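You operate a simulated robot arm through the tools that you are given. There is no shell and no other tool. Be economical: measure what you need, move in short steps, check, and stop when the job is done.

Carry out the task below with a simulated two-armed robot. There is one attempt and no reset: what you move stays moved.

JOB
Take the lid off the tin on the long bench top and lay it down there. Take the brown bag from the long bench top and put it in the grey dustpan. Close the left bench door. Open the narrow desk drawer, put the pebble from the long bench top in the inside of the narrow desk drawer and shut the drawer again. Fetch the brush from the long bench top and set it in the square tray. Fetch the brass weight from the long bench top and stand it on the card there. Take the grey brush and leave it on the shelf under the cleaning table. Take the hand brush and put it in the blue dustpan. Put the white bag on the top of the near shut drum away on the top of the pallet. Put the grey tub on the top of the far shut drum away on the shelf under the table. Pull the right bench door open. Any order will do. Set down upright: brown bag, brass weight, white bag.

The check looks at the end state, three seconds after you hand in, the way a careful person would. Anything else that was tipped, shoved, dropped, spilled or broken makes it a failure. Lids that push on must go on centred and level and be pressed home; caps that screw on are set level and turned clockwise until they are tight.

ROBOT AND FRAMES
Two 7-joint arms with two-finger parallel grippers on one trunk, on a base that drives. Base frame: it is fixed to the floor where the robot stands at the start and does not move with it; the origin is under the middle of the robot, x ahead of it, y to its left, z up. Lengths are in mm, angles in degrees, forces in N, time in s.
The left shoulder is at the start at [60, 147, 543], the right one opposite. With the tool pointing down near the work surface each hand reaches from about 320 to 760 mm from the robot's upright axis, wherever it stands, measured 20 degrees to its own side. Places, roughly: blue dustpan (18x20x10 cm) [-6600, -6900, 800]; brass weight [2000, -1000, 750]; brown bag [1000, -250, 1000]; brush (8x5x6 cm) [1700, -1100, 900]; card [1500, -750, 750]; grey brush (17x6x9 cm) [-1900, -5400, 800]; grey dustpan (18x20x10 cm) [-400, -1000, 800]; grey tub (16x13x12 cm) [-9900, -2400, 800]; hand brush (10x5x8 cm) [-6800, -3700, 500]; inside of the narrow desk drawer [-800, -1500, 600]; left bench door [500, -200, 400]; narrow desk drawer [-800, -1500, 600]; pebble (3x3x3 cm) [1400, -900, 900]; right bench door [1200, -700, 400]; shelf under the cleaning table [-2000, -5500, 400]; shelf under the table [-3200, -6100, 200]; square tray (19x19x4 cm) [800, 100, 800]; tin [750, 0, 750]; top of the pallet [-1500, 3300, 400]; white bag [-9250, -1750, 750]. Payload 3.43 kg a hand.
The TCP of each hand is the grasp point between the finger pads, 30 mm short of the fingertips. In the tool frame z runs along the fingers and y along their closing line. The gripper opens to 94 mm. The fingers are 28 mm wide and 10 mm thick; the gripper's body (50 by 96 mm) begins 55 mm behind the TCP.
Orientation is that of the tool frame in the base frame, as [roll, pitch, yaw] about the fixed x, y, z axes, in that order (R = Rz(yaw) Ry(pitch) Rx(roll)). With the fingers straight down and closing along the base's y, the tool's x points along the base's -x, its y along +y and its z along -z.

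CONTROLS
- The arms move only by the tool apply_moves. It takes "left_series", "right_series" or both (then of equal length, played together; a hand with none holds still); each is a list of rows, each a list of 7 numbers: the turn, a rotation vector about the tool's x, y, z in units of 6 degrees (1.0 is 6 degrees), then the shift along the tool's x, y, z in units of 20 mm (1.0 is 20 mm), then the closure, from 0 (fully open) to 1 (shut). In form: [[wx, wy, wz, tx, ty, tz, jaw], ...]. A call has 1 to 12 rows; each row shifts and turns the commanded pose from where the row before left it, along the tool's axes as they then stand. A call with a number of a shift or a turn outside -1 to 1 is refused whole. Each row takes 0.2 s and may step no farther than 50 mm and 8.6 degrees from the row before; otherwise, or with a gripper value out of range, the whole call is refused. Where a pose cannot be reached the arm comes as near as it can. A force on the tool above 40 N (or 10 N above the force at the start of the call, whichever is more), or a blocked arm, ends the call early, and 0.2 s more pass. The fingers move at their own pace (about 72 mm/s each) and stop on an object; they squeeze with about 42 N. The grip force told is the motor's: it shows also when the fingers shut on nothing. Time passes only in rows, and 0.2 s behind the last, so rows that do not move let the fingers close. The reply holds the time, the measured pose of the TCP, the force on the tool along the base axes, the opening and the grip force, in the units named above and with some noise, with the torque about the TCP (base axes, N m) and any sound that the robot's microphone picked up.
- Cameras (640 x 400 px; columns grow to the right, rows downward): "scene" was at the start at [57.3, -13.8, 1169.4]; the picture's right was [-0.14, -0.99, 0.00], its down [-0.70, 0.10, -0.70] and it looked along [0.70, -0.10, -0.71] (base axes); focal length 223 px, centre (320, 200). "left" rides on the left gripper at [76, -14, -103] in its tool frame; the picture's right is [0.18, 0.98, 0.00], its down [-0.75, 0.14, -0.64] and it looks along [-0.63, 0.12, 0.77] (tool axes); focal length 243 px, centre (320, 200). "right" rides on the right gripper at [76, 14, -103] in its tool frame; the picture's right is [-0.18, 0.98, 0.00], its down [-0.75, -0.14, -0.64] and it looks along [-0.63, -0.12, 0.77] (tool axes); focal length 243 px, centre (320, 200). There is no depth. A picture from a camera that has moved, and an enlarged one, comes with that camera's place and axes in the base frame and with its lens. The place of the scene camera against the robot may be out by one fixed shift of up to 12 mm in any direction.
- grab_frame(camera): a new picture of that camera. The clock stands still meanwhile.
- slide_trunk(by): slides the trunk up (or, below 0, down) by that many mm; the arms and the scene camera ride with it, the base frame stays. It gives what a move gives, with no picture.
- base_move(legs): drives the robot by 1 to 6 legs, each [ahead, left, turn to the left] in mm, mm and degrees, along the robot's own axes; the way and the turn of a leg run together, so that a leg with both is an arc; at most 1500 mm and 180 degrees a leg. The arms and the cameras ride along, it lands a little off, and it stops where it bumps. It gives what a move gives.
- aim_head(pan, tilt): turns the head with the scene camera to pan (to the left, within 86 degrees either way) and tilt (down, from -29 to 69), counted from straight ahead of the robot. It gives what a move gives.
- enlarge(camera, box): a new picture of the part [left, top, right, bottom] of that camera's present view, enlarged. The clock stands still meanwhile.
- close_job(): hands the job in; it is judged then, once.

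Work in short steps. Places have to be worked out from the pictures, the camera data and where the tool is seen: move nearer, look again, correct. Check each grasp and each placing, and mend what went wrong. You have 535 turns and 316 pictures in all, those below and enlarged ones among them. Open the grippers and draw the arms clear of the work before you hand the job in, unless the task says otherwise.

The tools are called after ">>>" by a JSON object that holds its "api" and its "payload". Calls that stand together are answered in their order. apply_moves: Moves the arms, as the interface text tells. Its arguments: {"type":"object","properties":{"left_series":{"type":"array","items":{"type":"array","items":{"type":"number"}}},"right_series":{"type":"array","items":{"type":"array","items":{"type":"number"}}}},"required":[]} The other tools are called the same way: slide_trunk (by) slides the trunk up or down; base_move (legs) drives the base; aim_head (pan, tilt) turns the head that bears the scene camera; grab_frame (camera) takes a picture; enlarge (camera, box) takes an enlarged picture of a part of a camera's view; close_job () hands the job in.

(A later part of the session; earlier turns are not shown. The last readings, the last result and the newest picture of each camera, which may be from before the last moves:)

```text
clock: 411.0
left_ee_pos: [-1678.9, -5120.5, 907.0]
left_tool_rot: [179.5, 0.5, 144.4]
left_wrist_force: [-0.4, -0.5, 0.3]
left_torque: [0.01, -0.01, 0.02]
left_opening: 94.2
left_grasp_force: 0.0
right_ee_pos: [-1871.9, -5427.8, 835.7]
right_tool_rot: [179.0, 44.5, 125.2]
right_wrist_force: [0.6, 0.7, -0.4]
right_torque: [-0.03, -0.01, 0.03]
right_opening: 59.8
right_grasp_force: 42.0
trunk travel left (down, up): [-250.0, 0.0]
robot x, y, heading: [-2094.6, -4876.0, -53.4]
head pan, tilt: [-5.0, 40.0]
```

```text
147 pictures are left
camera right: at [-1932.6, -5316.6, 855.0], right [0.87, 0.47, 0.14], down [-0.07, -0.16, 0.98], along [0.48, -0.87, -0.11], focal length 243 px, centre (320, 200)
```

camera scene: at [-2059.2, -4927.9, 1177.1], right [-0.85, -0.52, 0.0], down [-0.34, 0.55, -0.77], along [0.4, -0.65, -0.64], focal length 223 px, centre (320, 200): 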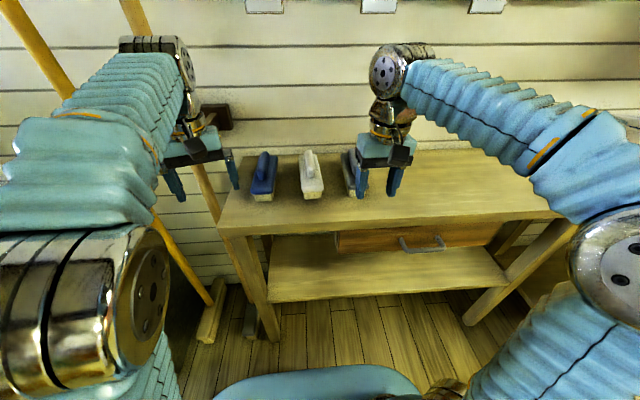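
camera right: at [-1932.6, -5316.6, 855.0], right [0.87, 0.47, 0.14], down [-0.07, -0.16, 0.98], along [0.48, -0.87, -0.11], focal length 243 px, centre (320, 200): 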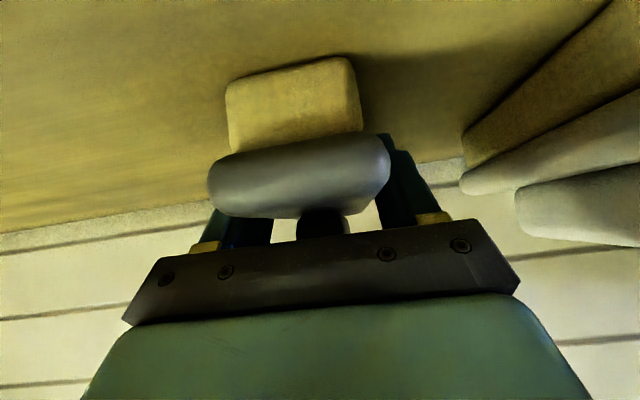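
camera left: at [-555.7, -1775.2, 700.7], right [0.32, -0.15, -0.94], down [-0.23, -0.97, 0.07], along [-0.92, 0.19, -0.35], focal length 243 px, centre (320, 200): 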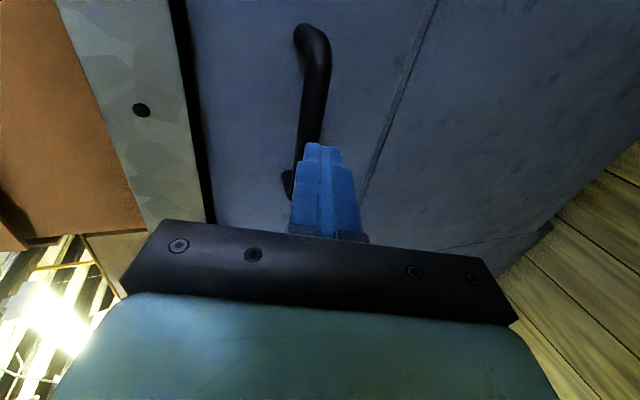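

Brush gripped (60 mm). Lift 60 mm and back the base off.

>>> {"api": "apply_moves", "payload": {"right_series": [[0, 0, 0, -0.35, 0, -0.36, 1], [0, 0, 0, -0.7, 0, -0.71, 1], [0, 0, 0, -0.7, 0, -0.71, 1], [0, 0, 0, -0.35, 0, -0.36, 1], [0, 0, 0, 0.71, 0, -0.7, 1], [0, 0, 0, 0.71, 0, -0.7, 1], [0, 0, 0, 0.71, 0, -0.7, 1], [0, 0, 0, 0.71, 0, -0.7, 1]]}}

>>> {"api": "base_move", "payload": {"legs": [[-260, 0, -0.8]]}}

>>> {"api": "slide_trunk", "payload": {"by": -250}}

>>> {"api": "aim_head", "payload": {"pan": 0, "tilt": 35}}

>>> {"api": "grab_frame", "payload": {"camera": "scene"}}

```text
clock: 412.8
left_ee_pos: [-1678.0, -5119.4, 906.3]
left_tool_rot: [179.6, 0.4, 144.4]
left_wrist_force: [0.2, -0.2, -0.3]
left_torque: [0.0, -0.02, 0.0]
left_opening: 94.0
left_grasp_force: 0.0
right_ee_pos: [-1916.7, -5361.1, 897.0]
right_tool_rot: [178.9, 44.5, 125.1]
right_wrist_force: [1.2, -0.5, -0.7]
right_torque: [0.05, 0.04, -0.03]
right_opening: 59.9
right_grasp_force: 42.0
trunk travel left (down, up): [-250.0, 0.0]
robot x, y, heading: [-2091.5, -4879.4, -53.2]
head pan, tilt: [-5.0, 40.0]
```

```text
clock: 414.7
left_ee_pos: [-1835.5, -4916.4, 907.4]
left_tool_rot: [179.6, 0.4, 143.4]
left_wrist_force: [-0.1, 0.2, -0.3]
left_torque: [0.04, 0.0, 0.01]
left_opening: 93.9
left_grasp_force: 0.0
right_ee_pos: [-2078.7, -5152.5, 896.8]
right_tool_rot: [178.8, 44.3, 124.0]
right_wrist_force: [-0.7, 0.4, -1.2]
right_torque: [0.06, 0.01, -0.01]
right_opening: 59.8
right_grasp_force: 42.1
trunk travel left (down, up): [-250.0, 0.0]
robot x, y, heading: [-2245.2, -4666.3, -54.4]
head pan, tilt: [-5.0, 40.0]
```

```text
clock: 417.3
left_ee_pos: [-1835.4, -4917.3, 656.3]
left_tool_rot: [179.5, 0.4, 143.3]
left_wrist_force: [-0.7, 0.7, -0.1]
left_torque: [0.0, -0.01, -0.02]
left_opening: 94.1
left_grasp_force: 0.1
right_ee_pos: [-2079.4, -5153.3, 645.4]
right_tool_rot: [178.8, 44.5, 123.9]
right_wrist_force: [0.1, 0.1, -1.0]
right_torque: [0.03, -0.01, -0.01]
right_opening: 59.8
right_grasp_force: 41.5
trunk travel left (down, up): [0.0, 250.0]
robot x, y, heading: [-2246.7, -4664.6, -54.5]
head pan, tilt: [-5.0, 40.0]
```

```text
clock: 417.9
left_ee_pos: [-1835.8, -4916.6, 657.8]
left_tool_rot: [179.6, 0.4, 143.2]
left_wrist_force: [-0.5, 0.1, -0.2]
left_torque: [0.01, -0.01, -0.03]
left_opening: 94.0
left_grasp_force: 0.1
right_ee_pos: [-2079.2, -5154.9, 645.5]
right_tool_rot: [178.9, 44.6, 123.8]
right_wrist_force: [-0.7, -0.1, -1.5]
right_torque: [0.01, 0.02, -0.01]
right_opening: 59.7
right_grasp_force: 42.6
trunk travel left (down, up): [0.0, 250.0]
robot x, y, heading: [-2244.5, -4664.8, -54.8]
head pan, tilt: [0.0, 35.0]
```

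```text
146 pictures are left
camera scene: at [-2204.9, -4716.4, 934.6], right [-0.82, -0.58, 0.0], down [-0.33, 0.47, -0.82], along [0.47, -0.67, -0.57], focal length 223 px, centre (320, 200)
```

scene: 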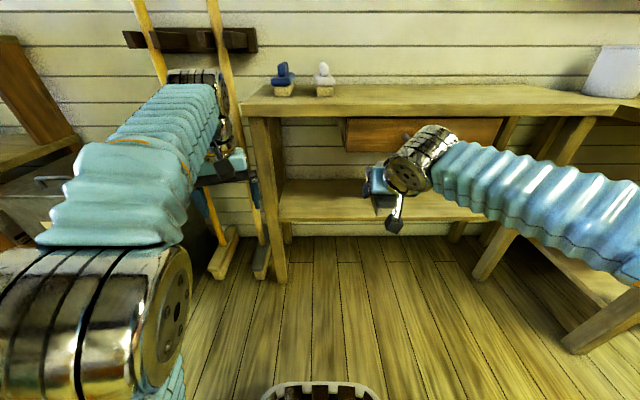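

The shelf's front edge is ≈u 3177, z≈390. Tuck the left hand back, and lower the right hand with the brush to z≈470.

>>> {"api": "apply_moves", "payload": {"right_series": [[0, 0, 0, 0.7, 0, 0.71, 1], [0, 0, 0, 0.7, 0, 0.71, 1], [0, 0, 0, 0.7, 0, 0.71, 1], [0, 0, 0, 0.7, 0, 0.71, 1], [0, 0, 0, 0.7, 0, 0.71, 1], [0, 0, 0, 0.7, 0, 0.71, 1], [0, 0, 0, 0.7, 0, 0.71, 1], [0, 0, 0, 0.7, 0, 0.71, 1], [0, 0, 0, 0.4, 0, 0.4, 1]], "left_series": [[0, 0, 0, 1, 0, 0, 0], [0, 0, 0, 1, 0, 0, 0], [0, 0, 0, 1, 0, 0, 0], [0, 0, 0, 1, 0, 0, 0], [0, 0, 0, 1, 0, 0, 0], [0, 0, 0, 1, 0, 0, 0], [0, 0, 0, 0, 0, 0, 0], [0, 0, 0, 0, 0, 0, 0], [0, 0, 0, 0, 0, 0, 0]]}}

>>> {"api": "grab_frame", "payload": {"camera": "scene"}}

```text
clock: 419.9
left_ee_pos: [-1930.3, -4846.8, 654.7]
left_tool_rot: [179.5, 0.3, 143.3]
left_wrist_force: [1.0, -0.4, -0.1]
left_torque: [-0.02, 0.0, 0.03]
left_opening: 94.0
left_grasp_force: 0.1
right_ee_pos: [-2077.5, -5153.1, 475.2]
right_tool_rot: [178.9, 44.4, 123.9]
right_wrist_force: [-1.4, 1.1, -2.2]
right_torque: [0.04, 0.04, 0.0]
right_opening: 60.1
right_grasp_force: 42.1
trunk travel left (down, up): [0.0, 250.0]
robot x, y, heading: [-2245.8, -4669.5, -54.5]
head pan, tilt: [0.0, 35.0]
```

```text
145 pictures are left
camera scene: at [-2204.9, -4716.3, 934.7], right [-0.82, -0.58, 0.0], down [-0.33, 0.47, -0.82], along [0.47, -0.67, -0.57], focal length 223 px, centre (320, 200)
```

scene: 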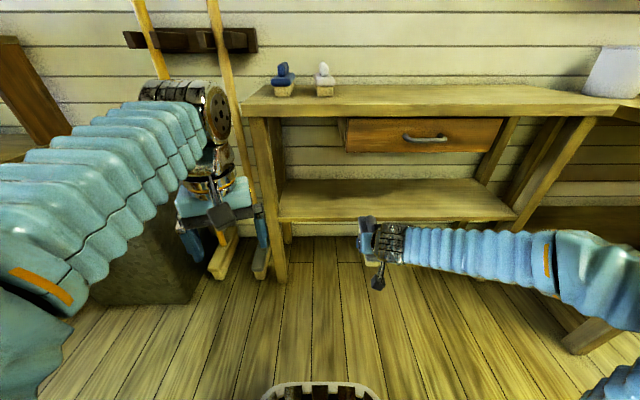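

Clear. Drive ahead 240 mm to bring the brush over the shelf, then look.

>>> {"api": "base_move", "payload": {"legs": [[240, 0, 0]]}}

>>> {"api": "aim_head", "payload": {"pan": -8, "tilt": 50}}

>>> {"api": "grab_frame", "payload": {"camera": "scene"}}

>>> {"api": "grab_frame", "payload": {"camera": "right"}}

```text
clock: 421.7
left_ee_pos: [-1792.2, -5041.4, 655.4]
left_tool_rot: [179.5, 0.4, 143.5]
left_wrist_force: [-0.2, -0.2, 0.0]
left_torque: [-0.01, 0.01, -0.02]
left_opening: 93.8
left_grasp_force: 0.1
right_ee_pos: [-1937.4, -5349.3, 476.8]
right_tool_rot: [178.9, 44.6, 124.0]
right_wrist_force: [-0.3, -0.4, -1.9]
right_torque: [0.02, 0.01, -0.01]
right_opening: 59.8
right_grasp_force: 41.9
trunk travel left (down, up): [0.0, 250.0]
robot x, y, heading: [-2106.7, -4860.5, -54.8]
head pan, tilt: [0.0, 35.0]
```

```text
clock: 422.5
left_ee_pos: [-1792.5, -5041.8, 654.8]
left_tool_rot: [179.5, 0.4, 143.4]
left_wrist_force: [0.6, 0.0, 0.2]
left_torque: [0.01, 0.01, -0.02]
left_opening: 94.3
left_grasp_force: 0.0
right_ee_pos: [-1938.0, -5348.1, 474.8]
right_tool_rot: [178.8, 44.5, 124.0]
right_wrist_force: [0.1, 0.7, -2.1]
right_torque: [0.0, 0.02, 0.01]
right_opening: 59.8
right_grasp_force: 41.6
trunk travel left (down, up): [0.0, 250.0]
robot x, y, heading: [-2107.0, -4861.1, -54.8]
head pan, tilt: [-8.0, 50.0]
```

```text
144 pictures are left
camera scene: at [-2081.4, -4908.4, 913.0], right [-0.89, -0.46, 0.0], down [-0.35, 0.68, -0.64], along [0.3, -0.57, -0.77], focal length 223 px, centre (320, 200)
```

scene: 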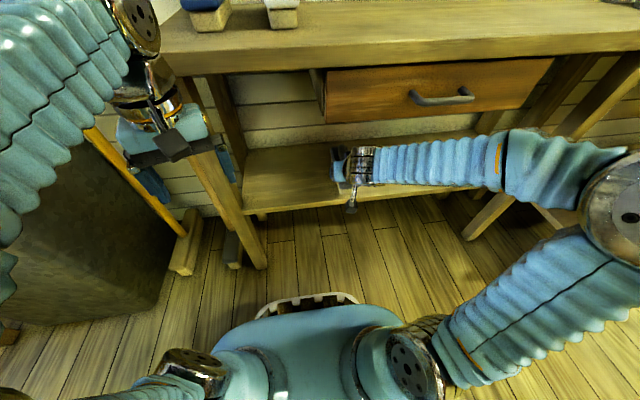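

```text
143 pictures are left
camera right: at [-1998.0, -5237.0, 495.7], right [0.88, 0.45, 0.14], down [-0.08, -0.16, 0.98], along [0.47, -0.88, -0.11], focal length 243 px, centre (320, 200)
```

right: 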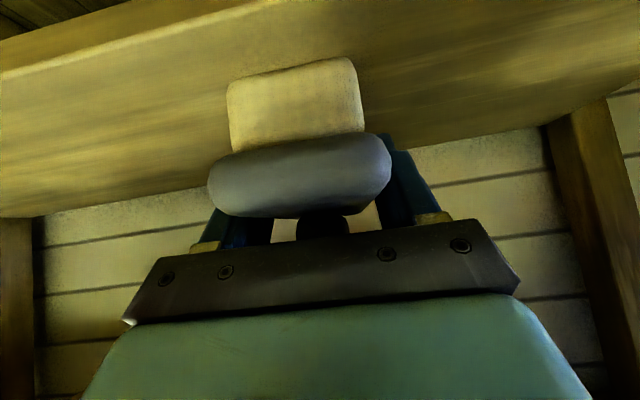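

Advance 60 mm more onto the shelf, then lower to contact.

>>> {"api": "apply_moves", "payload": {"right_series": [[0, 0, 0, -0.71, 0, 0.7, 1], [0, 0, 0, -0.71, 0, 0.7, 1], [0, 0, 0, -0.71, 0, 0.7, 1], [0, 0, 0, 0.28, 0, 0.28, 1], [0, 0, 0, 0.28, 0, 0.28, 1], [0, 0, 0, 0.14, 0, 0.14, 1], [0, 0, 0, 0.14, 0, 0.14, 1], [0, 0, 0, 0.14, 0, 0.14, 1], [0, 0, 0, 0.14, 0, 0.14, 1], [0, 0, 0, 0.14, 0, 0.14, 1]]}}

>>> {"api": "grab_frame", "payload": {"camera": "right"}}

```text
clock: 424.7
left_ee_pos: [-1791.8, -5041.1, 655.4]
left_tool_rot: [179.5, 0.4, 143.4]
left_wrist_force: [-0.3, -0.5, -0.7]
left_torque: [-0.02, -0.02, 0.01]
left_opening: 94.0
left_grasp_force: 0.1
right_ee_pos: [-1904.4, -5396.7, 441.9]
right_tool_rot: [178.7, 44.5, 124.0]
right_wrist_force: [0.8, -0.1, -2.1]
right_torque: [0.05, 0.06, 0.02]
right_opening: 59.6
right_grasp_force: 42.0
trunk travel left (down, up): [0.0, 250.0]
robot x, y, heading: [-2109.4, -4863.0, -54.5]
head pan, tilt: [-8.0, 50.0]
```

```text
142 pictures are left
camera right: at [-1963.3, -5284.9, 460.7], right [0.88, 0.45, 0.14], down [-0.08, -0.16, 0.98], along [0.47, -0.88, -0.11], focal length 243 px, centre (320, 200)
```

right: 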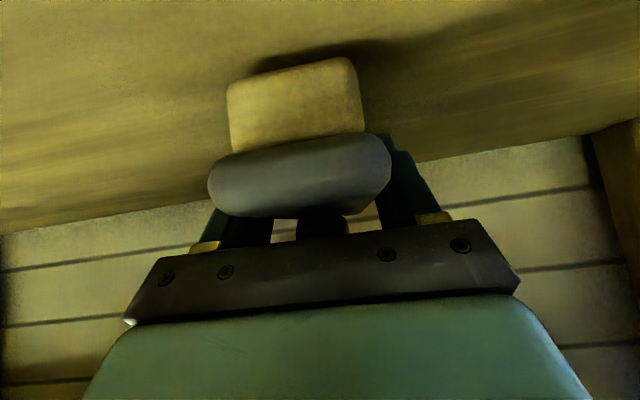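

Very near the shelf (contact shadow). Lower in tiny steps.

>>> {"api": "apply_moves", "payload": {"right_series": [[0, 0, 0, 0.14, 0, 0.14, 1], [0, 0, 0, 0.14, 0, 0.14, 1], [0, 0, 0, 0.14, 0, 0.14, 1], [0, 0, 0, 0.14, 0, 0.14, 1], [0, 0, 0, 0.14, 0, 0.14, 1]]}}

```text
clock: 425.6
left_ee_pos: [-1792.0, -5041.4, 655.5]
left_tool_rot: [179.4, 0.5, 143.4]
left_wrist_force: [0.2, 0.2, 0.8]
left_torque: [0.0, 0.0, -0.01]
left_opening: 94.0
left_grasp_force: 0.1
right_ee_pos: [-1900.5, -5399.1, 434.7]
right_tool_rot: [178.8, 45.4, 124.0]
right_wrist_force: [-0.4, 1.4, 19.6]
right_torque: [0.86, 0.84, 0.0]
right_opening: 59.8
right_grasp_force: 42.3
trunk travel left (down, up): [0.0, 250.0]
robot x, y, heading: [-2109.7, -4859.4, -54.6]
head pan, tilt: [-8.0, 50.0]
stopped in row 4 (right hand): the force on the tool passed its limit at 44 N (the readings are from after the stop); the commanded pose is now the measured one
```

Contact. Release and withdraw along the tool axis.

>>> {"api": "apply_moves", "payload": {"right_series": [[0, 0, 0, 0, 0, 0, 0.6], [0, 0, 0, 0, 0, 0, 0.2], [0, 0, 0, 0, 0, 0, 0], [0, 0, 0, 0, 0, -0.5, 0], [0, 0, 0, 0, 0, -1, 0], [0, 0, 0, 0, 0, -1, 0], [0, 0, 0, 0.3, 0, -1, 0], [0, 0, 0, 0.6, 0, -0.8, 0], [0, 0, 0, 0.71, 0, -0.7, 0]]}}

>>> {"api": "base_move", "payload": {"legs": [[-300, 0, 0]]}}

>>> {"api": "aim_head", "payload": {"pan": -10, "tilt": 35}}

>>> {"api": "grab_frame", "payload": {"camera": "scene"}}

```text
clock: 427.6
left_ee_pos: [-1791.0, -5040.9, 655.8]
left_tool_rot: [179.5, 0.4, 143.5]
left_wrist_force: [0.1, 0.1, -0.2]
left_torque: [-0.01, 0.0, 0.01]
left_opening: 94.4
left_grasp_force: 0.2
right_ee_pos: [-1956.8, -5320.0, 477.4]
right_tool_rot: [178.8, 44.9, 124.0]
right_wrist_force: [0.8, 0.7, -0.1]
right_torque: [0.02, -0.01, -0.03]
right_opening: 94.1
right_grasp_force: 0.1
trunk travel left (down, up): [0.0, 250.0]
robot x, y, heading: [-2107.5, -4862.8, -54.3]
head pan, tilt: [-8.0, 50.0]
```

```text
clock: 429.6
left_ee_pos: [-1965.9, -4795.3, 656.7]
left_tool_rot: [179.5, 0.3, 143.4]
left_wrist_force: [0.4, -0.2, 0.1]
left_torque: [0.02, 0.0, -0.02]
left_opening: 94.0
left_grasp_force: 0.0
right_ee_pos: [-2131.7, -5074.1, 479.3]
right_tool_rot: [178.9, 45.0, 123.8]
right_wrist_force: [0.9, -0.3, 0.6]
right_torque: [0.01, -0.01, 0.01]
right_opening: 93.9
right_grasp_force: 0.1
trunk travel left (down, up): [0.0, 250.0]
robot x, y, heading: [-2285.4, -4616.4, -55.2]
head pan, tilt: [-8.0, 50.0]
```

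```text
clock: 430.4
left_ee_pos: [-1967.1, -4796.2, 654.7]
left_tool_rot: [179.6, 0.4, 143.3]
left_wrist_force: [-0.3, 0.5, 0.2]
left_torque: [0.0, 0.0, 0.01]
left_opening: 94.2
left_grasp_force: 0.1
right_ee_pos: [-2130.9, -5073.0, 477.4]
right_tool_rot: [178.7, 45.1, 123.9]
right_wrist_force: [0.1, -0.4, 0.1]
right_torque: [-0.04, 0.0, -0.01]
right_opening: 94.1
right_grasp_force: 0.0
trunk travel left (down, up): [0.0, 250.0]
robot x, y, heading: [-2281.8, -4615.9, -54.6]
head pan, tilt: [-10.0, 35.0]
```

```text
141 pictures are left
camera scene: at [-2254.2, -4673.2, 934.6], right [-0.9, -0.43, 0.0], down [-0.25, 0.52, -0.82], along [0.35, -0.74, -0.57], focal length 223 px, centre (320, 200)
```

scene: 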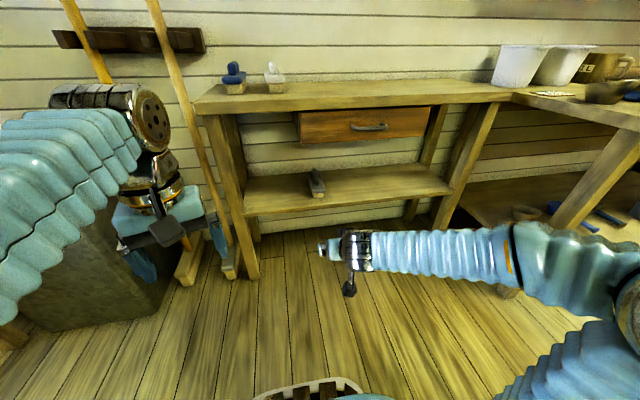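

Grey brush rests on the shelf. Raise the trunk, restore the right hand, and turn toward the hand brush (heading ≈168°).

>>> {"api": "apply_moves", "payload": {"right_series": [[0, 1, 0, 0, 0, -0.5, 0], [0, 1, 0, 0, 0, -0.5, 0], [0, 1, 0, 0, 0, -0.5, 0], [0, 1, 0, 0, 0, -0.5, 0], [0, 1, 0, 0, 0, -0.5, 0], [0, 1, 0, 0, 0, -0.5, 0], [0, 1, 0, 0, 0, -0.5, 0], [0, 0.5, 0, 0, 0, -1, 0], [0, 0, 0, 0, 0, -1, 0], [0, 0, 0, 0, 0, -1, 0], [0, 0, 0, 0, 0, -1, 0], [0, 0, 0, 0, 0, -1, 0]]}}

>>> {"api": "slide_trunk", "payload": {"by": 250}}

>>> {"api": "base_move", "payload": {"legs": [[-200, 0, 0], [0, 0, -137]]}}

>>> {"api": "aim_head", "payload": {"pan": 0, "tilt": 15}}

>>> {"api": "grab_frame", "payload": {"camera": "scene"}}

```text
clock: 433.0
left_ee_pos: [-1965.6, -4795.5, 655.5]
left_tool_rot: [179.6, 0.4, 143.2]
left_wrist_force: [-0.3, -0.3, -0.9]
left_torque: [-0.02, 0.01, 0.01]
left_opening: 93.8
left_grasp_force: 0.1
right_ee_pos: [-2150.5, -5049.3, 638.2]
right_tool_rot: [179.1, 0.0, 124.8]
right_wrist_force: [0.1, 0.4, 0.6]
right_torque: [-0.01, 0.03, 0.06]
right_opening: 94.0
right_grasp_force: 0.1
trunk travel left (down, up): [0.0, 250.0]
robot x, y, heading: [-2281.6, -4617.4, -54.6]
head pan, tilt: [-10.0, 35.0]
```

```text
clock: 435.6
left_ee_pos: [-1966.5, -4794.8, 905.6]
left_tool_rot: [179.5, 0.4, 143.3]
left_wrist_force: [-0.4, 0.5, -0.6]
left_torque: [0.03, 0.0, 0.02]
left_opening: 93.9
left_grasp_force: 0.1
right_ee_pos: [-2151.7, -5049.6, 888.1]
right_tool_rot: [179.1, -0.1, 124.7]
right_wrist_force: [-0.3, -0.3, 0.5]
right_torque: [0.02, 0.0, 0.01]
right_opening: 94.0
right_grasp_force: 0.0
trunk travel left (down, up): [-250.0, 0.0]
robot x, y, heading: [-2280.9, -4618.0, -54.9]
head pan, tilt: [-10.0, 35.0]
```

```text
clock: 442.9
left_ee_pos: [-2752.2, -4529.9, 905.2]
left_tool_rot: [179.5, 0.4, 5.7]
left_wrist_force: [0.4, 0.7, 0.8]
left_torque: [0.02, -0.01, -0.01]
left_opening: 94.2
left_grasp_force: 0.1
right_ee_pos: [-2784.7, -4218.4, 888.6]
right_tool_rot: [179.1, 0.1, -12.9]
right_wrist_force: [-0.3, 0.4, 0.6]
right_torque: [0.01, 0.05, 0.03]
right_opening: 93.8
right_grasp_force: 0.1
trunk travel left (down, up): [-250.0, 0.0]
robot x, y, heading: [-2399.2, -4451.8, 167.9]
head pan, tilt: [-10.0, 35.0]
```

```text
clock: 443.7
left_ee_pos: [-2751.4, -4530.2, 905.3]
left_tool_rot: [179.5, 0.4, 5.6]
left_wrist_force: [-0.2, -0.1, -0.4]
left_torque: [-0.02, -0.01, -0.01]
left_opening: 94.0
left_grasp_force: 0.0
right_ee_pos: [-2785.4, -4218.5, 889.1]
right_tool_rot: [179.1, 0.2, -13.1]
right_wrist_force: [-0.6, 0.2, -0.7]
right_torque: [0.02, -0.02, -0.02]
right_opening: 93.8
right_grasp_force: 0.0
trunk travel left (down, up): [-250.0, 0.0]
robot x, y, heading: [-2398.8, -4449.4, 167.5]
head pan, tilt: [0.0, 15.0]
```

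```text
140 pictures are left
camera scene: at [-2452.6, -4440.0, 1216.6], right [0.21, 0.98, 0.0], down [0.25, -0.06, -0.97], along [-0.94, 0.21, -0.26], focal length 223 px, centre (320, 200)
```

scene: 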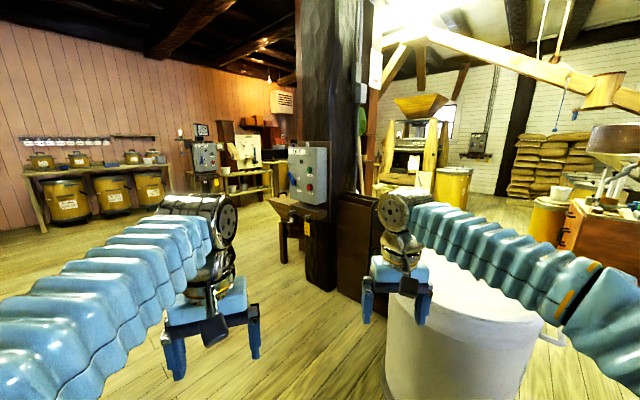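

A barrel and a pillar stand ahead; pass them on the left side.

>>> {"api": "base_move", "payload": {"legs": [[0, 0, 22], [1300, 0, 0], [1000, 0, 0]]}}

>>> {"api": "grab_frame", "payload": {"camera": "scene"}}

>>> {"api": "aim_head", "payload": {"pan": -40, "tilt": 20}}

>>> {"api": "grab_frame", "payload": {"camera": "scene"}}

```text
clock: 456.3
left_ee_pos: [-4988.2, -5056.7, 905.0]
left_tool_rot: [179.7, 0.4, 27.7]
left_wrist_force: [0.7, -0.5, 0.4]
left_torque: [-0.01, 0.01, 0.02]
left_opening: 94.0
left_grasp_force: 0.1
right_ee_pos: [-5136.7, -4782.7, 889.0]
right_tool_rot: [179.1, 0.1, 9.0]
right_wrist_force: [-0.3, 0.3, -0.2]
right_torque: [0.01, 0.02, 0.03]
right_opening: 93.9
right_grasp_force: 0.0
trunk travel left (down, up): [-250.0, 0.0]
robot x, y, heading: [-4695.2, -4847.1, -170.3]
head pan, tilt: [0.0, 15.0]
```

```text
139 pictures are left
camera scene: at [-4745.3, -4864.4, 1216.7], right [-0.17, 0.99, 0.0], down [0.26, 0.04, -0.97], along [-0.95, -0.16, -0.26], focal length 223 px, centre (320, 200)
```

scene: 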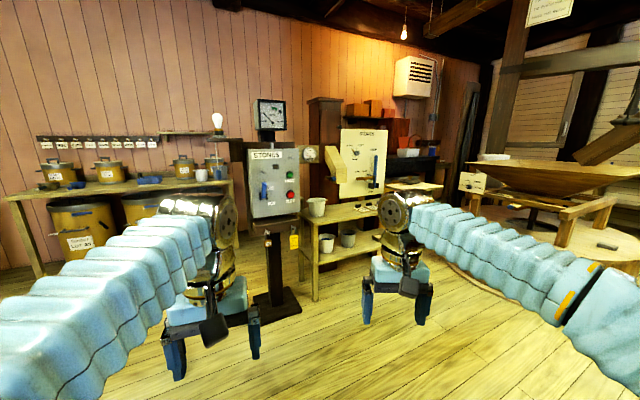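

```text
clock: 457.4
left_ee_pos: [-4988.6, -5057.7, 905.8]
left_tool_rot: [179.4, 0.4, 27.8]
left_wrist_force: [-0.6, -0.1, 0.4]
left_torque: [0.03, 0.03, 0.01]
left_opening: 93.9
left_grasp_force: 0.1
right_ee_pos: [-5136.6, -4782.0, 887.8]
right_tool_rot: [179.2, 0.1, 9.1]
right_wrist_force: [0.3, -0.4, -0.1]
right_torque: [0.02, 0.01, 0.02]
right_opening: 94.2
right_grasp_force: 0.0
trunk travel left (down, up): [-250.0, 0.0]
robot x, y, heading: [-4688.3, -4851.1, -170.2]
head pan, tilt: [-40.0, 20.0]
```

```text
138 pictures are left
camera scene: at [-4733.7, -4801.7, 1208.5], right [0.5, 0.86, 0.0], down [0.3, -0.17, -0.94], along [-0.81, 0.47, -0.34], focal length 223 px, centre (320, 200)
```

scene: 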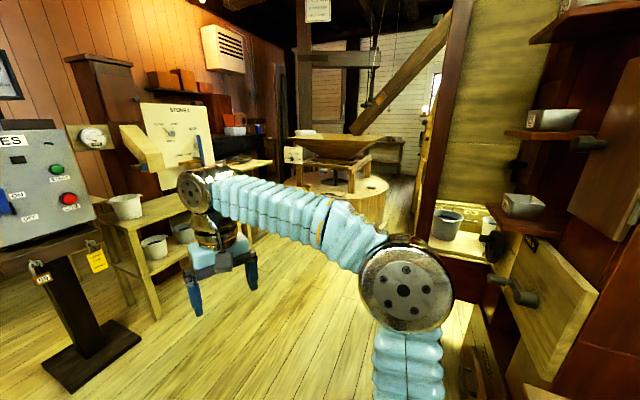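

>>> {"api": "enlarge", "payload": {"camera": "scene", "box": [230, 120, 430, 240]}}

```text
3.20 times, centred on (330, 180) of scene
camera zoom: at [-4733.7, -4801.7, 1208.5], right [0.5, 0.86, 0.0], down [0.3, -0.17, -0.94], along [-0.81, 0.47, -0.34], focal length 713 px, centre (288, 264)
```

zoom: 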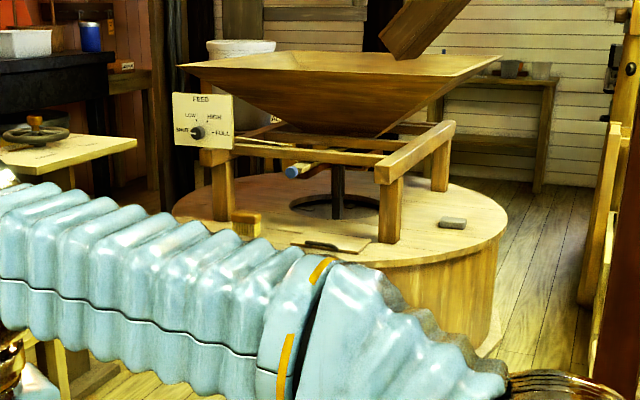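

The hand brush lies on the mill casing ≈(−6807,−3768). Drive toward (−6300,−4200), stopping short to look.

>>> {"api": "base_move", "payload": {"legs": [[0, 0, -31.8], [1450, 0, 0]]}}

>>> {"api": "aim_head", "payload": {"pan": -10, "tilt": 30}}

>>> {"api": "grab_frame", "payload": {"camera": "scene"}}

```text
clock: 466.2
left_ee_pos: [-6420.2, -4344.0, 905.2]
left_tool_rot: [179.5, 0.4, -3.1]
left_wrist_force: [-1.6, 0.2, 0.3]
left_torque: [0.01, -0.01, 0.04]
left_opening: 93.8
left_grasp_force: 0.1
right_ee_pos: [-6406.0, -4029.0, 889.1]
right_tool_rot: [179.3, 0.1, -21.7]
right_wrist_force: [-0.1, 0.5, 0.8]
right_torque: [0.0, 0.03, -0.06]
right_opening: 94.1
right_grasp_force: 0.0
trunk travel left (down, up): [-250.0, 0.0]
robot x, y, heading: [-6057.4, -4318.0, 158.6]
head pan, tilt: [-40.0, 20.0]
```

```text
clock: 467.1
left_ee_pos: [-6420.1, -4342.9, 904.9]
left_tool_rot: [179.5, 0.3, -3.2]
left_wrist_force: [-0.1, -0.5, -0.3]
left_torque: [0.01, 0.0, 0.01]
left_opening: 94.1
left_grasp_force: 0.1
right_ee_pos: [-6405.6, -4030.0, 888.9]
right_tool_rot: [179.2, 0.1, -21.7]
right_wrist_force: [-0.7, -0.3, 0.1]
right_torque: [-0.04, 0.01, 0.0]
right_opening: 93.9
right_grasp_force: 0.0
trunk travel left (down, up): [-250.0, 0.0]
robot x, y, heading: [-6057.4, -4319.9, 158.9]
head pan, tilt: [-10.0, 30.0]
```

```text
136 pictures are left
camera scene: at [-6100.6, -4284.9, 1192.5], right [0.52, 0.86, 0.0], down [0.43, -0.26, -0.87], along [-0.74, 0.45, -0.5], focal length 223 px, centre (320, 200)
```

scene: 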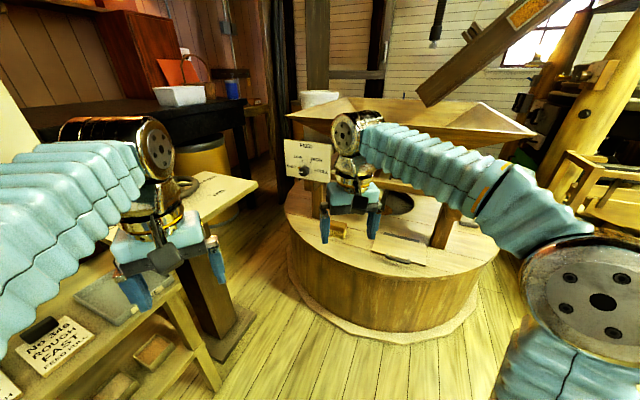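

Turn right 19° and close in so the brush is ~600 mm ahead of the right hand.

>>> {"api": "base_move", "payload": {"legs": [[0, 0, -19], [270, 40, 0]]}}

>>> {"api": "aim_head", "payload": {"pan": 0, "tilt": 40}}

>>> {"api": "grab_frame", "payload": {"camera": "scene"}}

>>> {"api": "grab_frame", "payload": {"camera": "right"}}

```text
clock: 470.1
left_ee_pos: [-6639.8, -4081.2, 905.2]
left_tool_rot: [179.6, 0.5, -22.3]
left_wrist_force: [0.2, 0.1, 0.3]
left_torque: [0.0, 0.02, 0.03]
left_opening: 93.9
left_grasp_force: 0.1
right_ee_pos: [-6523.4, -3787.8, 888.5]
right_tool_rot: [179.1, 0.1, -41.0]
right_wrist_force: [-0.1, -0.5, 0.3]
right_torque: [0.03, 0.03, -0.01]
right_opening: 94.0
right_grasp_force: 0.1
trunk travel left (down, up): [-250.0, 0.0]
robot x, y, heading: [-6289.9, -4178.7, 139.6]
head pan, tilt: [-10.0, 30.0]
```

```text
clock: 470.8
left_ee_pos: [-6639.8, -4080.2, 905.9]
left_tool_rot: [179.5, 0.4, -22.3]
left_wrist_force: [0.8, 0.6, 0.1]
left_torque: [-0.01, 0.02, 0.04]
left_opening: 94.1
left_grasp_force: 0.1
right_ee_pos: [-6523.1, -3787.5, 889.5]
right_tool_rot: [179.1, 0.1, -40.9]
right_wrist_force: [1.2, -0.3, -0.5]
right_torque: [0.0, 0.0, -0.04]
right_opening: 94.1
right_grasp_force: 0.0
trunk travel left (down, up): [-250.0, 0.0]
robot x, y, heading: [-6292.4, -4175.4, 139.7]
head pan, tilt: [0.0, 40.0]
```

```text
135 pictures are left
camera scene: at [-6324.9, -4142.7, 1177.2], right [0.65, 0.76, 0.0], down [0.49, -0.42, -0.77], along [-0.58, 0.5, -0.64], focal length 223 px, centre (320, 200)
```

scene: 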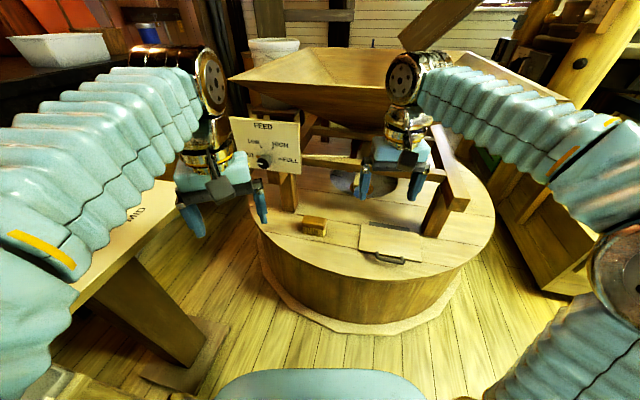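

```text
134 pictures are left
camera right: at [-6474.1, -3848.2, 991.0], right [-0.78, -0.62, 0.02], down [-0.47, 0.61, 0.64], along [-0.41, 0.49, -0.77], focal length 243 px, centre (320, 200)
```

right: 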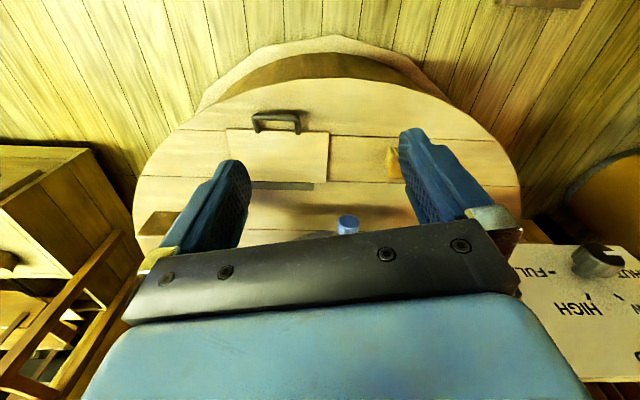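

>>> {"api": "enlarge", "payload": {"camera": "scene", "box": [260, 180, 380, 260]}}

```text
5.00 times, centred on (320, 220) of scene
camera zoom: at [-6324.9, -4142.7, 1177.2], right [0.65, 0.76, 0.0], down [0.49, -0.42, -0.77], along [-0.58, 0.5, -0.64], focal length 1115 px, centre (320, 100)
```

zoom: 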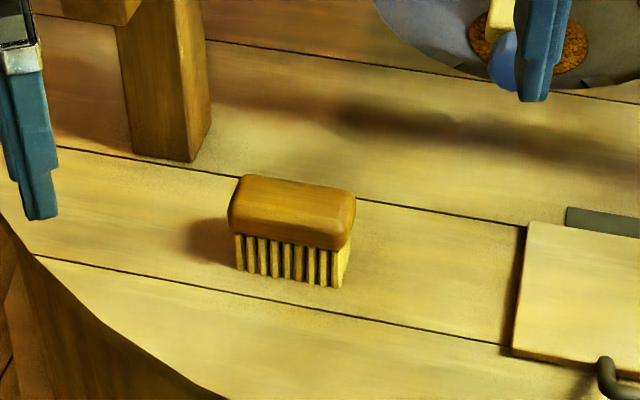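

Brush lies with its long side along n; I rotate the right wrist 77° so the jaws close across its 5 cm, then move over it.

>>> {"api": "apply_moves", "payload": {"right_series": [[0, 0, -1, 0, 0, 0, 0.2], [0, 0, -1, 0, 0, 0, 0.2], [0, 0, -1, 0, 0, 0, 0.2], [0, 0, -1, 0, 0, 0, 0.2], [0, 0, -1, 0, 0, 0, 0.2], [0, 0, -1, 0, 0, 0, 0.2], [0, 0, -1, 0, 0, 0, 0.2], [0, 0, -1, 0, 0, 0, 0.2], [0, 0, -1, 0, 0, 0, 0.2], [0, 0, -1, 0, 0, 0, 0.2], [0, 0, -1, 0, 0, 0, 0.2], [0, 0, -1, 0, 0, 0, 0.2]]}}

>>> {"api": "grab_frame", "payload": {"camera": "right"}}

```text
clock: 473.4
left_ee_pos: [-6638.8, -4079.0, 905.7]
left_tool_rot: [179.6, 0.5, -22.3]
left_wrist_force: [-0.1, -0.4, 0.4]
left_torque: [-0.02, 0.01, -0.03]
left_opening: 93.9
left_grasp_force: 0.0
right_ee_pos: [-6525.2, -3789.5, 886.8]
right_tool_rot: [179.8, 0.8, 31.2]
right_wrist_force: [0.3, -0.4, -0.4]
right_torque: [-0.01, 0.04, -0.03]
right_opening: 75.5
right_grasp_force: 0.1
trunk travel left (down, up): [-250.0, 0.0]
robot x, y, heading: [-6287.5, -4178.2, 140.0]
head pan, tilt: [0.0, 40.0]
```

```text
132 pictures are left
camera right: at [-6449.9, -3760.2, 988.7], right [0.35, -0.94, 0.01], down [-0.71, -0.26, 0.65], along [-0.61, -0.23, -0.76], focal length 243 px, centre (320, 200)
```

right: 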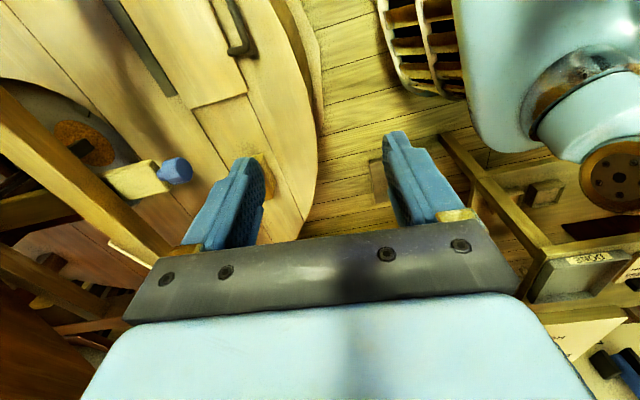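

>>> {"api": "apply_moves", "payload": {"right_series": [[0, 0, -0.8, -0.9, -0.66, 1, 0.2], [0, 0, 0, -0.95, -0.6, 1, 0.2], [0, 0, 0, -0.95, -0.6, 1, 0.2], [0, 0, 0, -0.95, -0.6, 1, 0.2], [0, 0, 0, -0.95, -0.6, 1, 0.2], [0, 0, 0, -0.95, -0.6, 1, 0.2], [0, 0, 0, -0.95, -0.6, 1, 0.2], [0, 0, 0, -0.95, -0.6, 1, 0.2], [0, 0, 0, -0.95, -0.6, 1, 0.2], [0, 0, 0, -0.95, -0.6, 1, 0.2], [0, 0, 0, -0.95, -0.6, 0.5, 0.2]]}}

>>> {"api": "grab_frame", "payload": {"camera": "right"}}

>>> {"api": "grab_frame", "payload": {"camera": "scene"}}

```text
clock: 475.8
left_ee_pos: [-6639.2, -4081.0, 905.7]
left_tool_rot: [179.6, 0.4, -22.3]
left_wrist_force: [0.3, -0.3, -1.0]
left_torque: [0.02, 0.01, 0.01]
left_opening: 93.7
left_grasp_force: 0.0
right_ee_pos: [-6773.8, -3802.9, 680.9]
right_tool_rot: [-180.0, 0.9, 35.9]
right_wrist_force: [0.1, 0.6, 0.1]
right_torque: [-0.02, 0.03, -0.02]
right_opening: 75.2
right_grasp_force: 0.1
trunk travel left (down, up): [-250.0, 0.0]
robot x, y, heading: [-6287.2, -4172.4, 139.8]
head pan, tilt: [0.0, 40.0]
```

```text
131 pictures are left
camera right: at [-6701.7, -3768.8, 781.9], right [0.43, -0.9, 0.01], down [-0.69, -0.32, 0.65], along [-0.59, -0.28, -0.76], focal length 243 px, centre (320, 200)
```

right: 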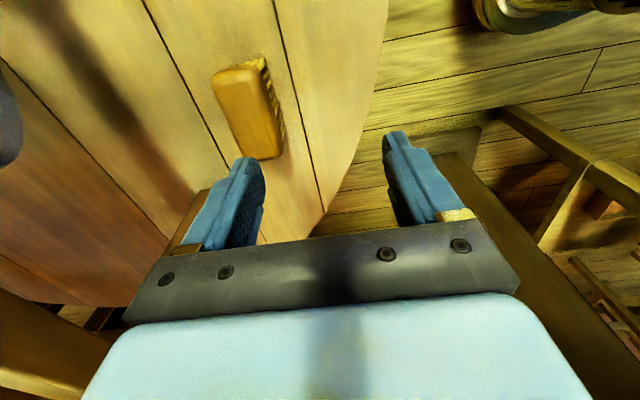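

```text
130 pictures are left
camera scene: at [-6324.8, -4142.7, 1177.1], right [0.65, 0.76, 0.0], down [0.49, -0.42, -0.77], along [-0.58, 0.5, -0.64], focal length 223 px, centre (320, 200)
```

scene: 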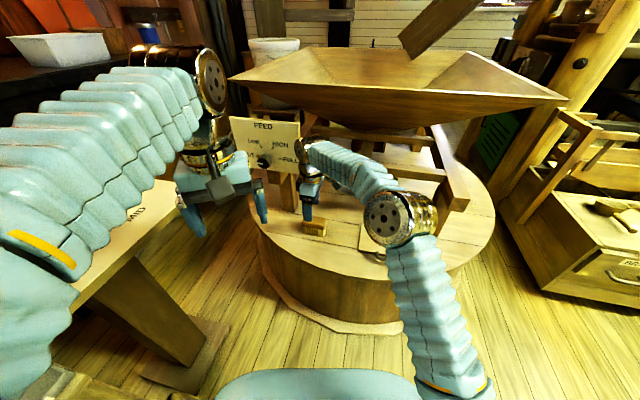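

Sizes and both cameras agree on top ≈520, centre ≈(−6827,−3745). Shift over it and lower to ~580 for another look.

>>> {"api": "apply_moves", "payload": {"right_series": [[0, 0, 0, -0.1, -0.8, 1, 0.1], [0, 0, 0, -0.1, -0.8, 1, 0.1], [0, 0, 0.3, -0.1, -0.8, 1, 0.1], [0, 0, 0.3, -0.1, -0.8, 1, 0.1], [0, 0, 0.2, -0.05, -0.7, 1, 0.1]]}}

>>> {"api": "grab_frame", "payload": {"camera": "right"}}

```text
clock: 477.0
left_ee_pos: [-6639.8, -4080.6, 905.4]
left_tool_rot: [179.4, 0.4, -22.3]
left_wrist_force: [-0.9, -0.3, -0.6]
left_torque: [0.02, -0.04, -0.02]
left_opening: 93.9
left_grasp_force: 0.1
right_ee_pos: [-6818.5, -3748.5, 580.1]
right_tool_rot: [179.8, 0.8, 31.1]
right_wrist_force: [-0.6, -0.2, -0.1]
right_torque: [-0.02, 0.01, 0.01]
right_opening: 84.6
right_grasp_force: 0.1
right hand out of reach, approached as far as the arm can: row 5
trunk travel left (down, up): [-250.0, 0.0]
robot x, y, heading: [-6291.7, -4176.2, 139.6]
head pan, tilt: [0.0, 40.0]
```

```text
129 pictures are left
camera right: at [-6744.1, -3720.1, 681.9], right [0.35, -0.94, 0.01], down [-0.71, -0.26, 0.65], along [-0.61, -0.23, -0.76], focal length 243 px, centre (320, 200)
```

right: 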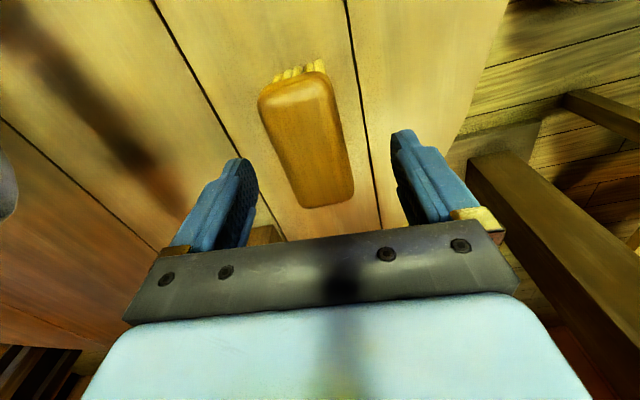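

Brush centre ≈(−6833,−3748), top 518. Final shift, lower to z≈490, close.

>>> {"api": "apply_moves", "payload": {"right_series": [[0, 0, 0, -0.3, -0.2, 1, 0.1], [0, 0, 0, -0.3, -0.2, 1, 0.1], [0, 0, 0, 0, 0, 1, 0.1], [0, 0, 0, 0, 0, 1, 0.1], [0, 0, 0, 0, 0, 0.5, 0.1]]}}

>>> {"api": "grab_frame", "payload": {"camera": "right"}}

```text
clock: 478.2
left_ee_pos: [-6639.0, -4079.5, 904.6]
left_tool_rot: [179.5, 0.4, -22.3]
left_wrist_force: [-0.2, -0.1, 0.1]
left_torque: [-0.02, -0.02, -0.03]
left_opening: 94.0
left_grasp_force: 0.0
right_ee_pos: [-6825.9, -3753.7, 490.3]
right_tool_rot: [179.8, 0.9, 31.1]
right_wrist_force: [0.5, -1.1, 2.2]
right_torque: [0.18, -0.01, -0.04]
right_opening: 84.2
right_grasp_force: 0.1
right hand out of reach, approached as far as the arm can: row 2
trunk travel left (down, up): [-250.0, 0.0]
robot x, y, heading: [-6290.2, -4174.8, 139.7]
head pan, tilt: [0.0, 40.0]
```

```text
128 pictures are left
camera right: at [-6750.7, -3725.4, 591.4], right [0.35, -0.94, 0.01], down [-0.71, -0.26, 0.65], along [-0.61, -0.23, -0.76], focal length 243 px, centre (320, 200)
```

right: 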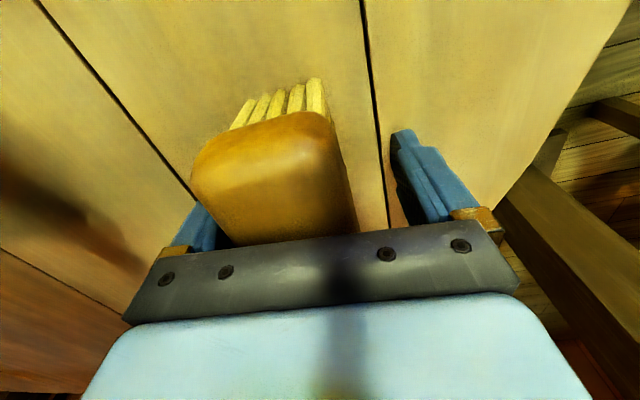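

Brush sits off-centre toward one finger; shift 8 mm and close.

>>> {"api": "apply_moves", "payload": {"right_series": [[0, 0, 0, 0, -0.45, 0, 0.1], [0, 0, 0, 0, 0, 0, 0.4], [0, 0, 0, 0, 0, 0, 0.7], [0, 0, 0, 0, 0, 0, 1], [0, 0, 0, 0, 0, 0, 1], [0, 0, 0, 0, 0, -0.5, 1], [0, 0, 0, 0, 0, -0.5, 1]]}}

>>> {"api": "grab_frame", "payload": {"camera": "right"}}

```text
clock: 479.8
left_ee_pos: [-6640.1, -4080.0, 904.4]
left_tool_rot: [179.4, 0.4, -22.2]
left_wrist_force: [-0.5, -0.8, 0.6]
left_torque: [0.03, -0.02, 0.02]
left_opening: 94.2
left_grasp_force: 0.1
right_ee_pos: [-6826.1, -3748.1, 509.7]
right_tool_rot: [179.7, 0.8, 31.2]
right_wrist_force: [-1.1, 0.2, -1.1]
right_torque: [-0.01, -0.01, 0.0]
right_opening: 53.7
right_grasp_force: 42.4
right hand out of reach, approached as far as the arm can: row 1
trunk travel left (down, up): [-250.0, 0.0]
robot x, y, heading: [-6289.0, -4179.2, 139.8]
head pan, tilt: [0.0, 40.0]
```

```text
127 pictures are left
camera right: at [-6751.9, -3718.9, 610.4], right [0.35, -0.94, 0.01], down [-0.71, -0.26, 0.65], along [-0.61, -0.23, -0.76], focal length 243 px, centre (320, 200)
```

right: 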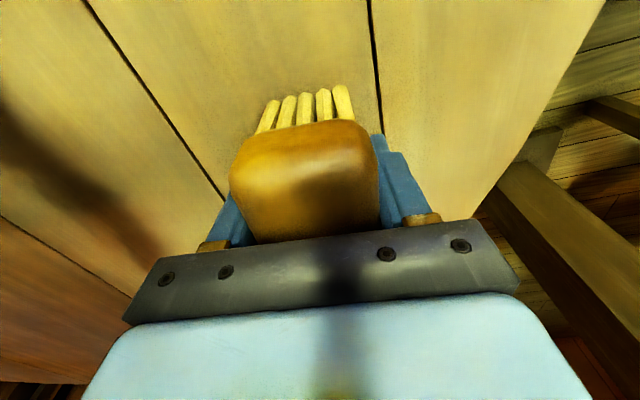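

Brush gripped and lifted. Raise it, reverse out, and head for the blue dustpan around the control stand.

>>> {"api": "apply_moves", "payload": {"right_series": [[0, 0, 0, 0, 0, -1, 1], [0, 0, 0, 0, 0, -1, 1], [0, 0, 0, 0, 0, -1, 1], [0, 0, 0, 0, 0, -1, 1], [0, 0, 0, 0, 0, -1, 1], [0, 0, 0, 0, 0, -1, 1], [0, 0, 0, 0, 0, -1, 1], [0, 0, 0, 0, 0, -1, 1], [0, 0, 0, 0, 0, -1, 1], [0, 0, 0, 0.5, 0.8, -1, 1], [0, 0, 0, 0.5, 0.8, -1, 1], [0, 0, 0, 0.5, 0.8, -1, 1]]}}

>>> {"api": "apply_moves", "payload": {"right_series": [[0, 0, 0, 0.5, 0.8, -0.6, 1], [0, 0, 0, 0.5, 0.8, -0.6, 1], [0, 0, 0, 0.5, 0.8, -0.6, 1], [0, 0, 0, 0.5, 0.8, -0.6, 1], [0, 0, 0, 0.5, 0.8, -0.6, 1], [0, 0, 0, 0.5, 0.8, -0.6, 1], [0, 0, 0, 0.5, 0.8, -0.6, 1]]}}

>>> {"api": "base_move", "payload": {"legs": [[-400, 0, 0], [0, 0, 115], [1200, 0, 0]]}}

>>> {"api": "aim_head", "payload": {"pan": 0, "tilt": 15}}

>>> {"api": "grab_frame", "payload": {"camera": "scene"}}

```text
clock: 482.4
left_ee_pos: [-6641.0, -4080.0, 904.7]
left_tool_rot: [179.5, 0.4, -22.3]
left_wrist_force: [-0.6, -0.2, 0.1]
left_torque: [-0.02, 0.02, 0.0]
left_opening: 93.8
left_grasp_force: 0.1
right_ee_pos: [-6774.2, -3773.2, 754.0]
right_tool_rot: [179.6, 0.8, 31.0]
right_wrist_force: [-1.0, 0.0, -1.2]
right_torque: [-0.02, -0.01, 0.0]
right_opening: 53.5
right_grasp_force: 42.6
right hand out of reach, approached as far as the arm can: row 4, 6, 8, 9, 10, 11, 12
trunk travel left (down, up): [-250.0, 0.0]
robot x, y, heading: [-6293.7, -4179.1, 139.7]
head pan, tilt: [0.0, 40.0]
```

```text
clock: 484.0
left_ee_pos: [-6640.3, -4080.0, 904.7]
left_tool_rot: [179.4, 0.3, -22.3]
left_wrist_force: [0.0, 1.1, -0.5]
left_torque: [-0.01, 0.0, -0.03]
left_opening: 93.9
left_grasp_force: 0.0
right_ee_pos: [-6690.7, -3818.7, 851.7]
right_tool_rot: [179.8, 0.8, 31.3]
right_wrist_force: [-0.2, 0.4, -1.0]
right_torque: [-0.01, 0.0, -0.01]
right_opening: 53.7
right_grasp_force: 41.6
right hand out of reach, approached as far as the arm can: row 1, 2, 3
trunk travel left (down, up): [-250.0, 0.0]
robot x, y, heading: [-6288.6, -4177.9, 139.5]
head pan, tilt: [0.0, 40.0]
```

```text
clock: 493.7
left_ee_pos: [-6027.3, -5156.8, 906.7]
left_tool_rot: [178.6, -0.9, 92.5]
left_wrist_force: [12.0, 26.1, 5.5]
left_torque: [-2.75, 1.11, 0.29]
left_opening: 93.9
left_grasp_force: 0.1
right_ee_pos: [-6245.0, -5320.9, 850.8]
right_tool_rot: [179.8, 0.7, 145.6]
right_wrist_force: [-0.4, -0.6, -1.5]
right_torque: [0.02, 0.02, 0.0]
right_opening: 54.0
right_grasp_force: 42.0
trunk travel left (down, up): [-250.0, 0.0]
robot x, y, heading: [-6084.9, -4809.6, -105.7]
head pan, tilt: [0.0, 40.0]
stopped in leg 3: the force on the tool passed its limit at 214 N (the readings are from after the stop); the commanded pose is now the measured one
```

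```text
clock: 494.6
left_ee_pos: [-6028.0, -5156.1, 907.6]
left_tool_rot: [178.6, -0.9, 92.5]
left_wrist_force: [12.8, 31.8, 6.4]
left_torque: [-3.43, 1.21, 0.3]
left_opening: 94.0
left_grasp_force: 0.0
right_ee_pos: [-6246.3, -5320.7, 851.2]
right_tool_rot: [179.9, 0.8, 145.6]
right_wrist_force: [-0.7, -0.1, -0.7]
right_torque: [0.01, 0.01, -0.03]
right_opening: 53.8
right_grasp_force: 42.0
trunk travel left (down, up): [-250.0, 0.0]
robot x, y, heading: [-6089.1, -4809.8, -105.6]
head pan, tilt: [0.0, 15.0]
```

```text
126 pictures are left
camera scene: at [-6096.8, -4869.4, 1216.8], right [-0.96, 0.27, 0.0], down [0.07, 0.25, -0.97], along [-0.26, -0.93, -0.26], focal length 223 px, centre (320, 200)
```

scene: 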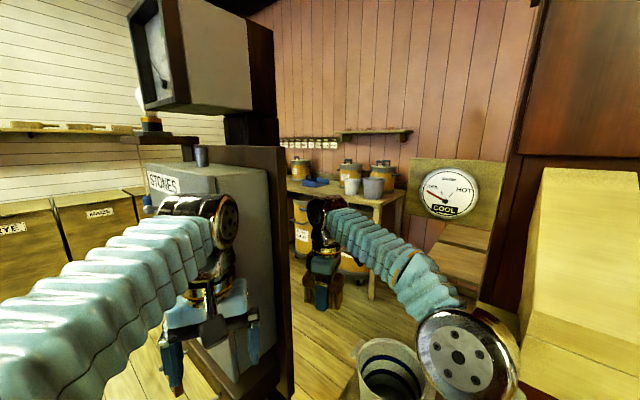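

I drove at the wrong heading and the left hand met the control stand. Reverse straight back and inspect.

>>> {"api": "base_move", "payload": {"legs": [[-380, 0, 0]]}}

>>> {"api": "grab_frame", "payload": {"camera": "scene"}}

```text
clock: 497.0
left_ee_pos: [-5923.6, -4785.4, 904.6]
left_tool_rot: [178.5, -1.2, 92.5]
left_wrist_force: [0.2, -0.6, 0.1]
left_torque: [0.01, -0.01, 0.03]
left_opening: 94.2
left_grasp_force: 0.1
right_ee_pos: [-6142.0, -4949.0, 849.3]
right_tool_rot: [179.7, 0.6, 145.5]
right_wrist_force: [0.3, -0.4, -1.5]
right_torque: [-0.01, 0.04, 0.01]
right_opening: 53.7
right_grasp_force: 42.2
trunk travel left (down, up): [-250.0, 0.0]
robot x, y, heading: [-5981.2, -4435.3, -106.1]
head pan, tilt: [0.0, 15.0]
```

```text
125 pictures are left
camera scene: at [-5992.8, -4498.9, 1216.6], right [-0.96, 0.27, 0.0], down [0.07, 0.25, -0.97], along [-0.26, -0.93, -0.26], focal length 223 px, centre (320, 200)
```

scene: 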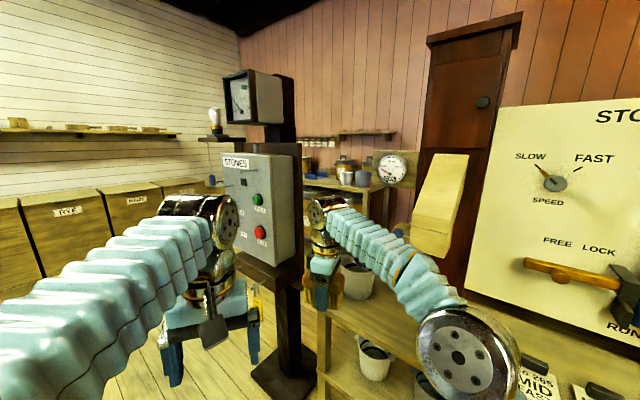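

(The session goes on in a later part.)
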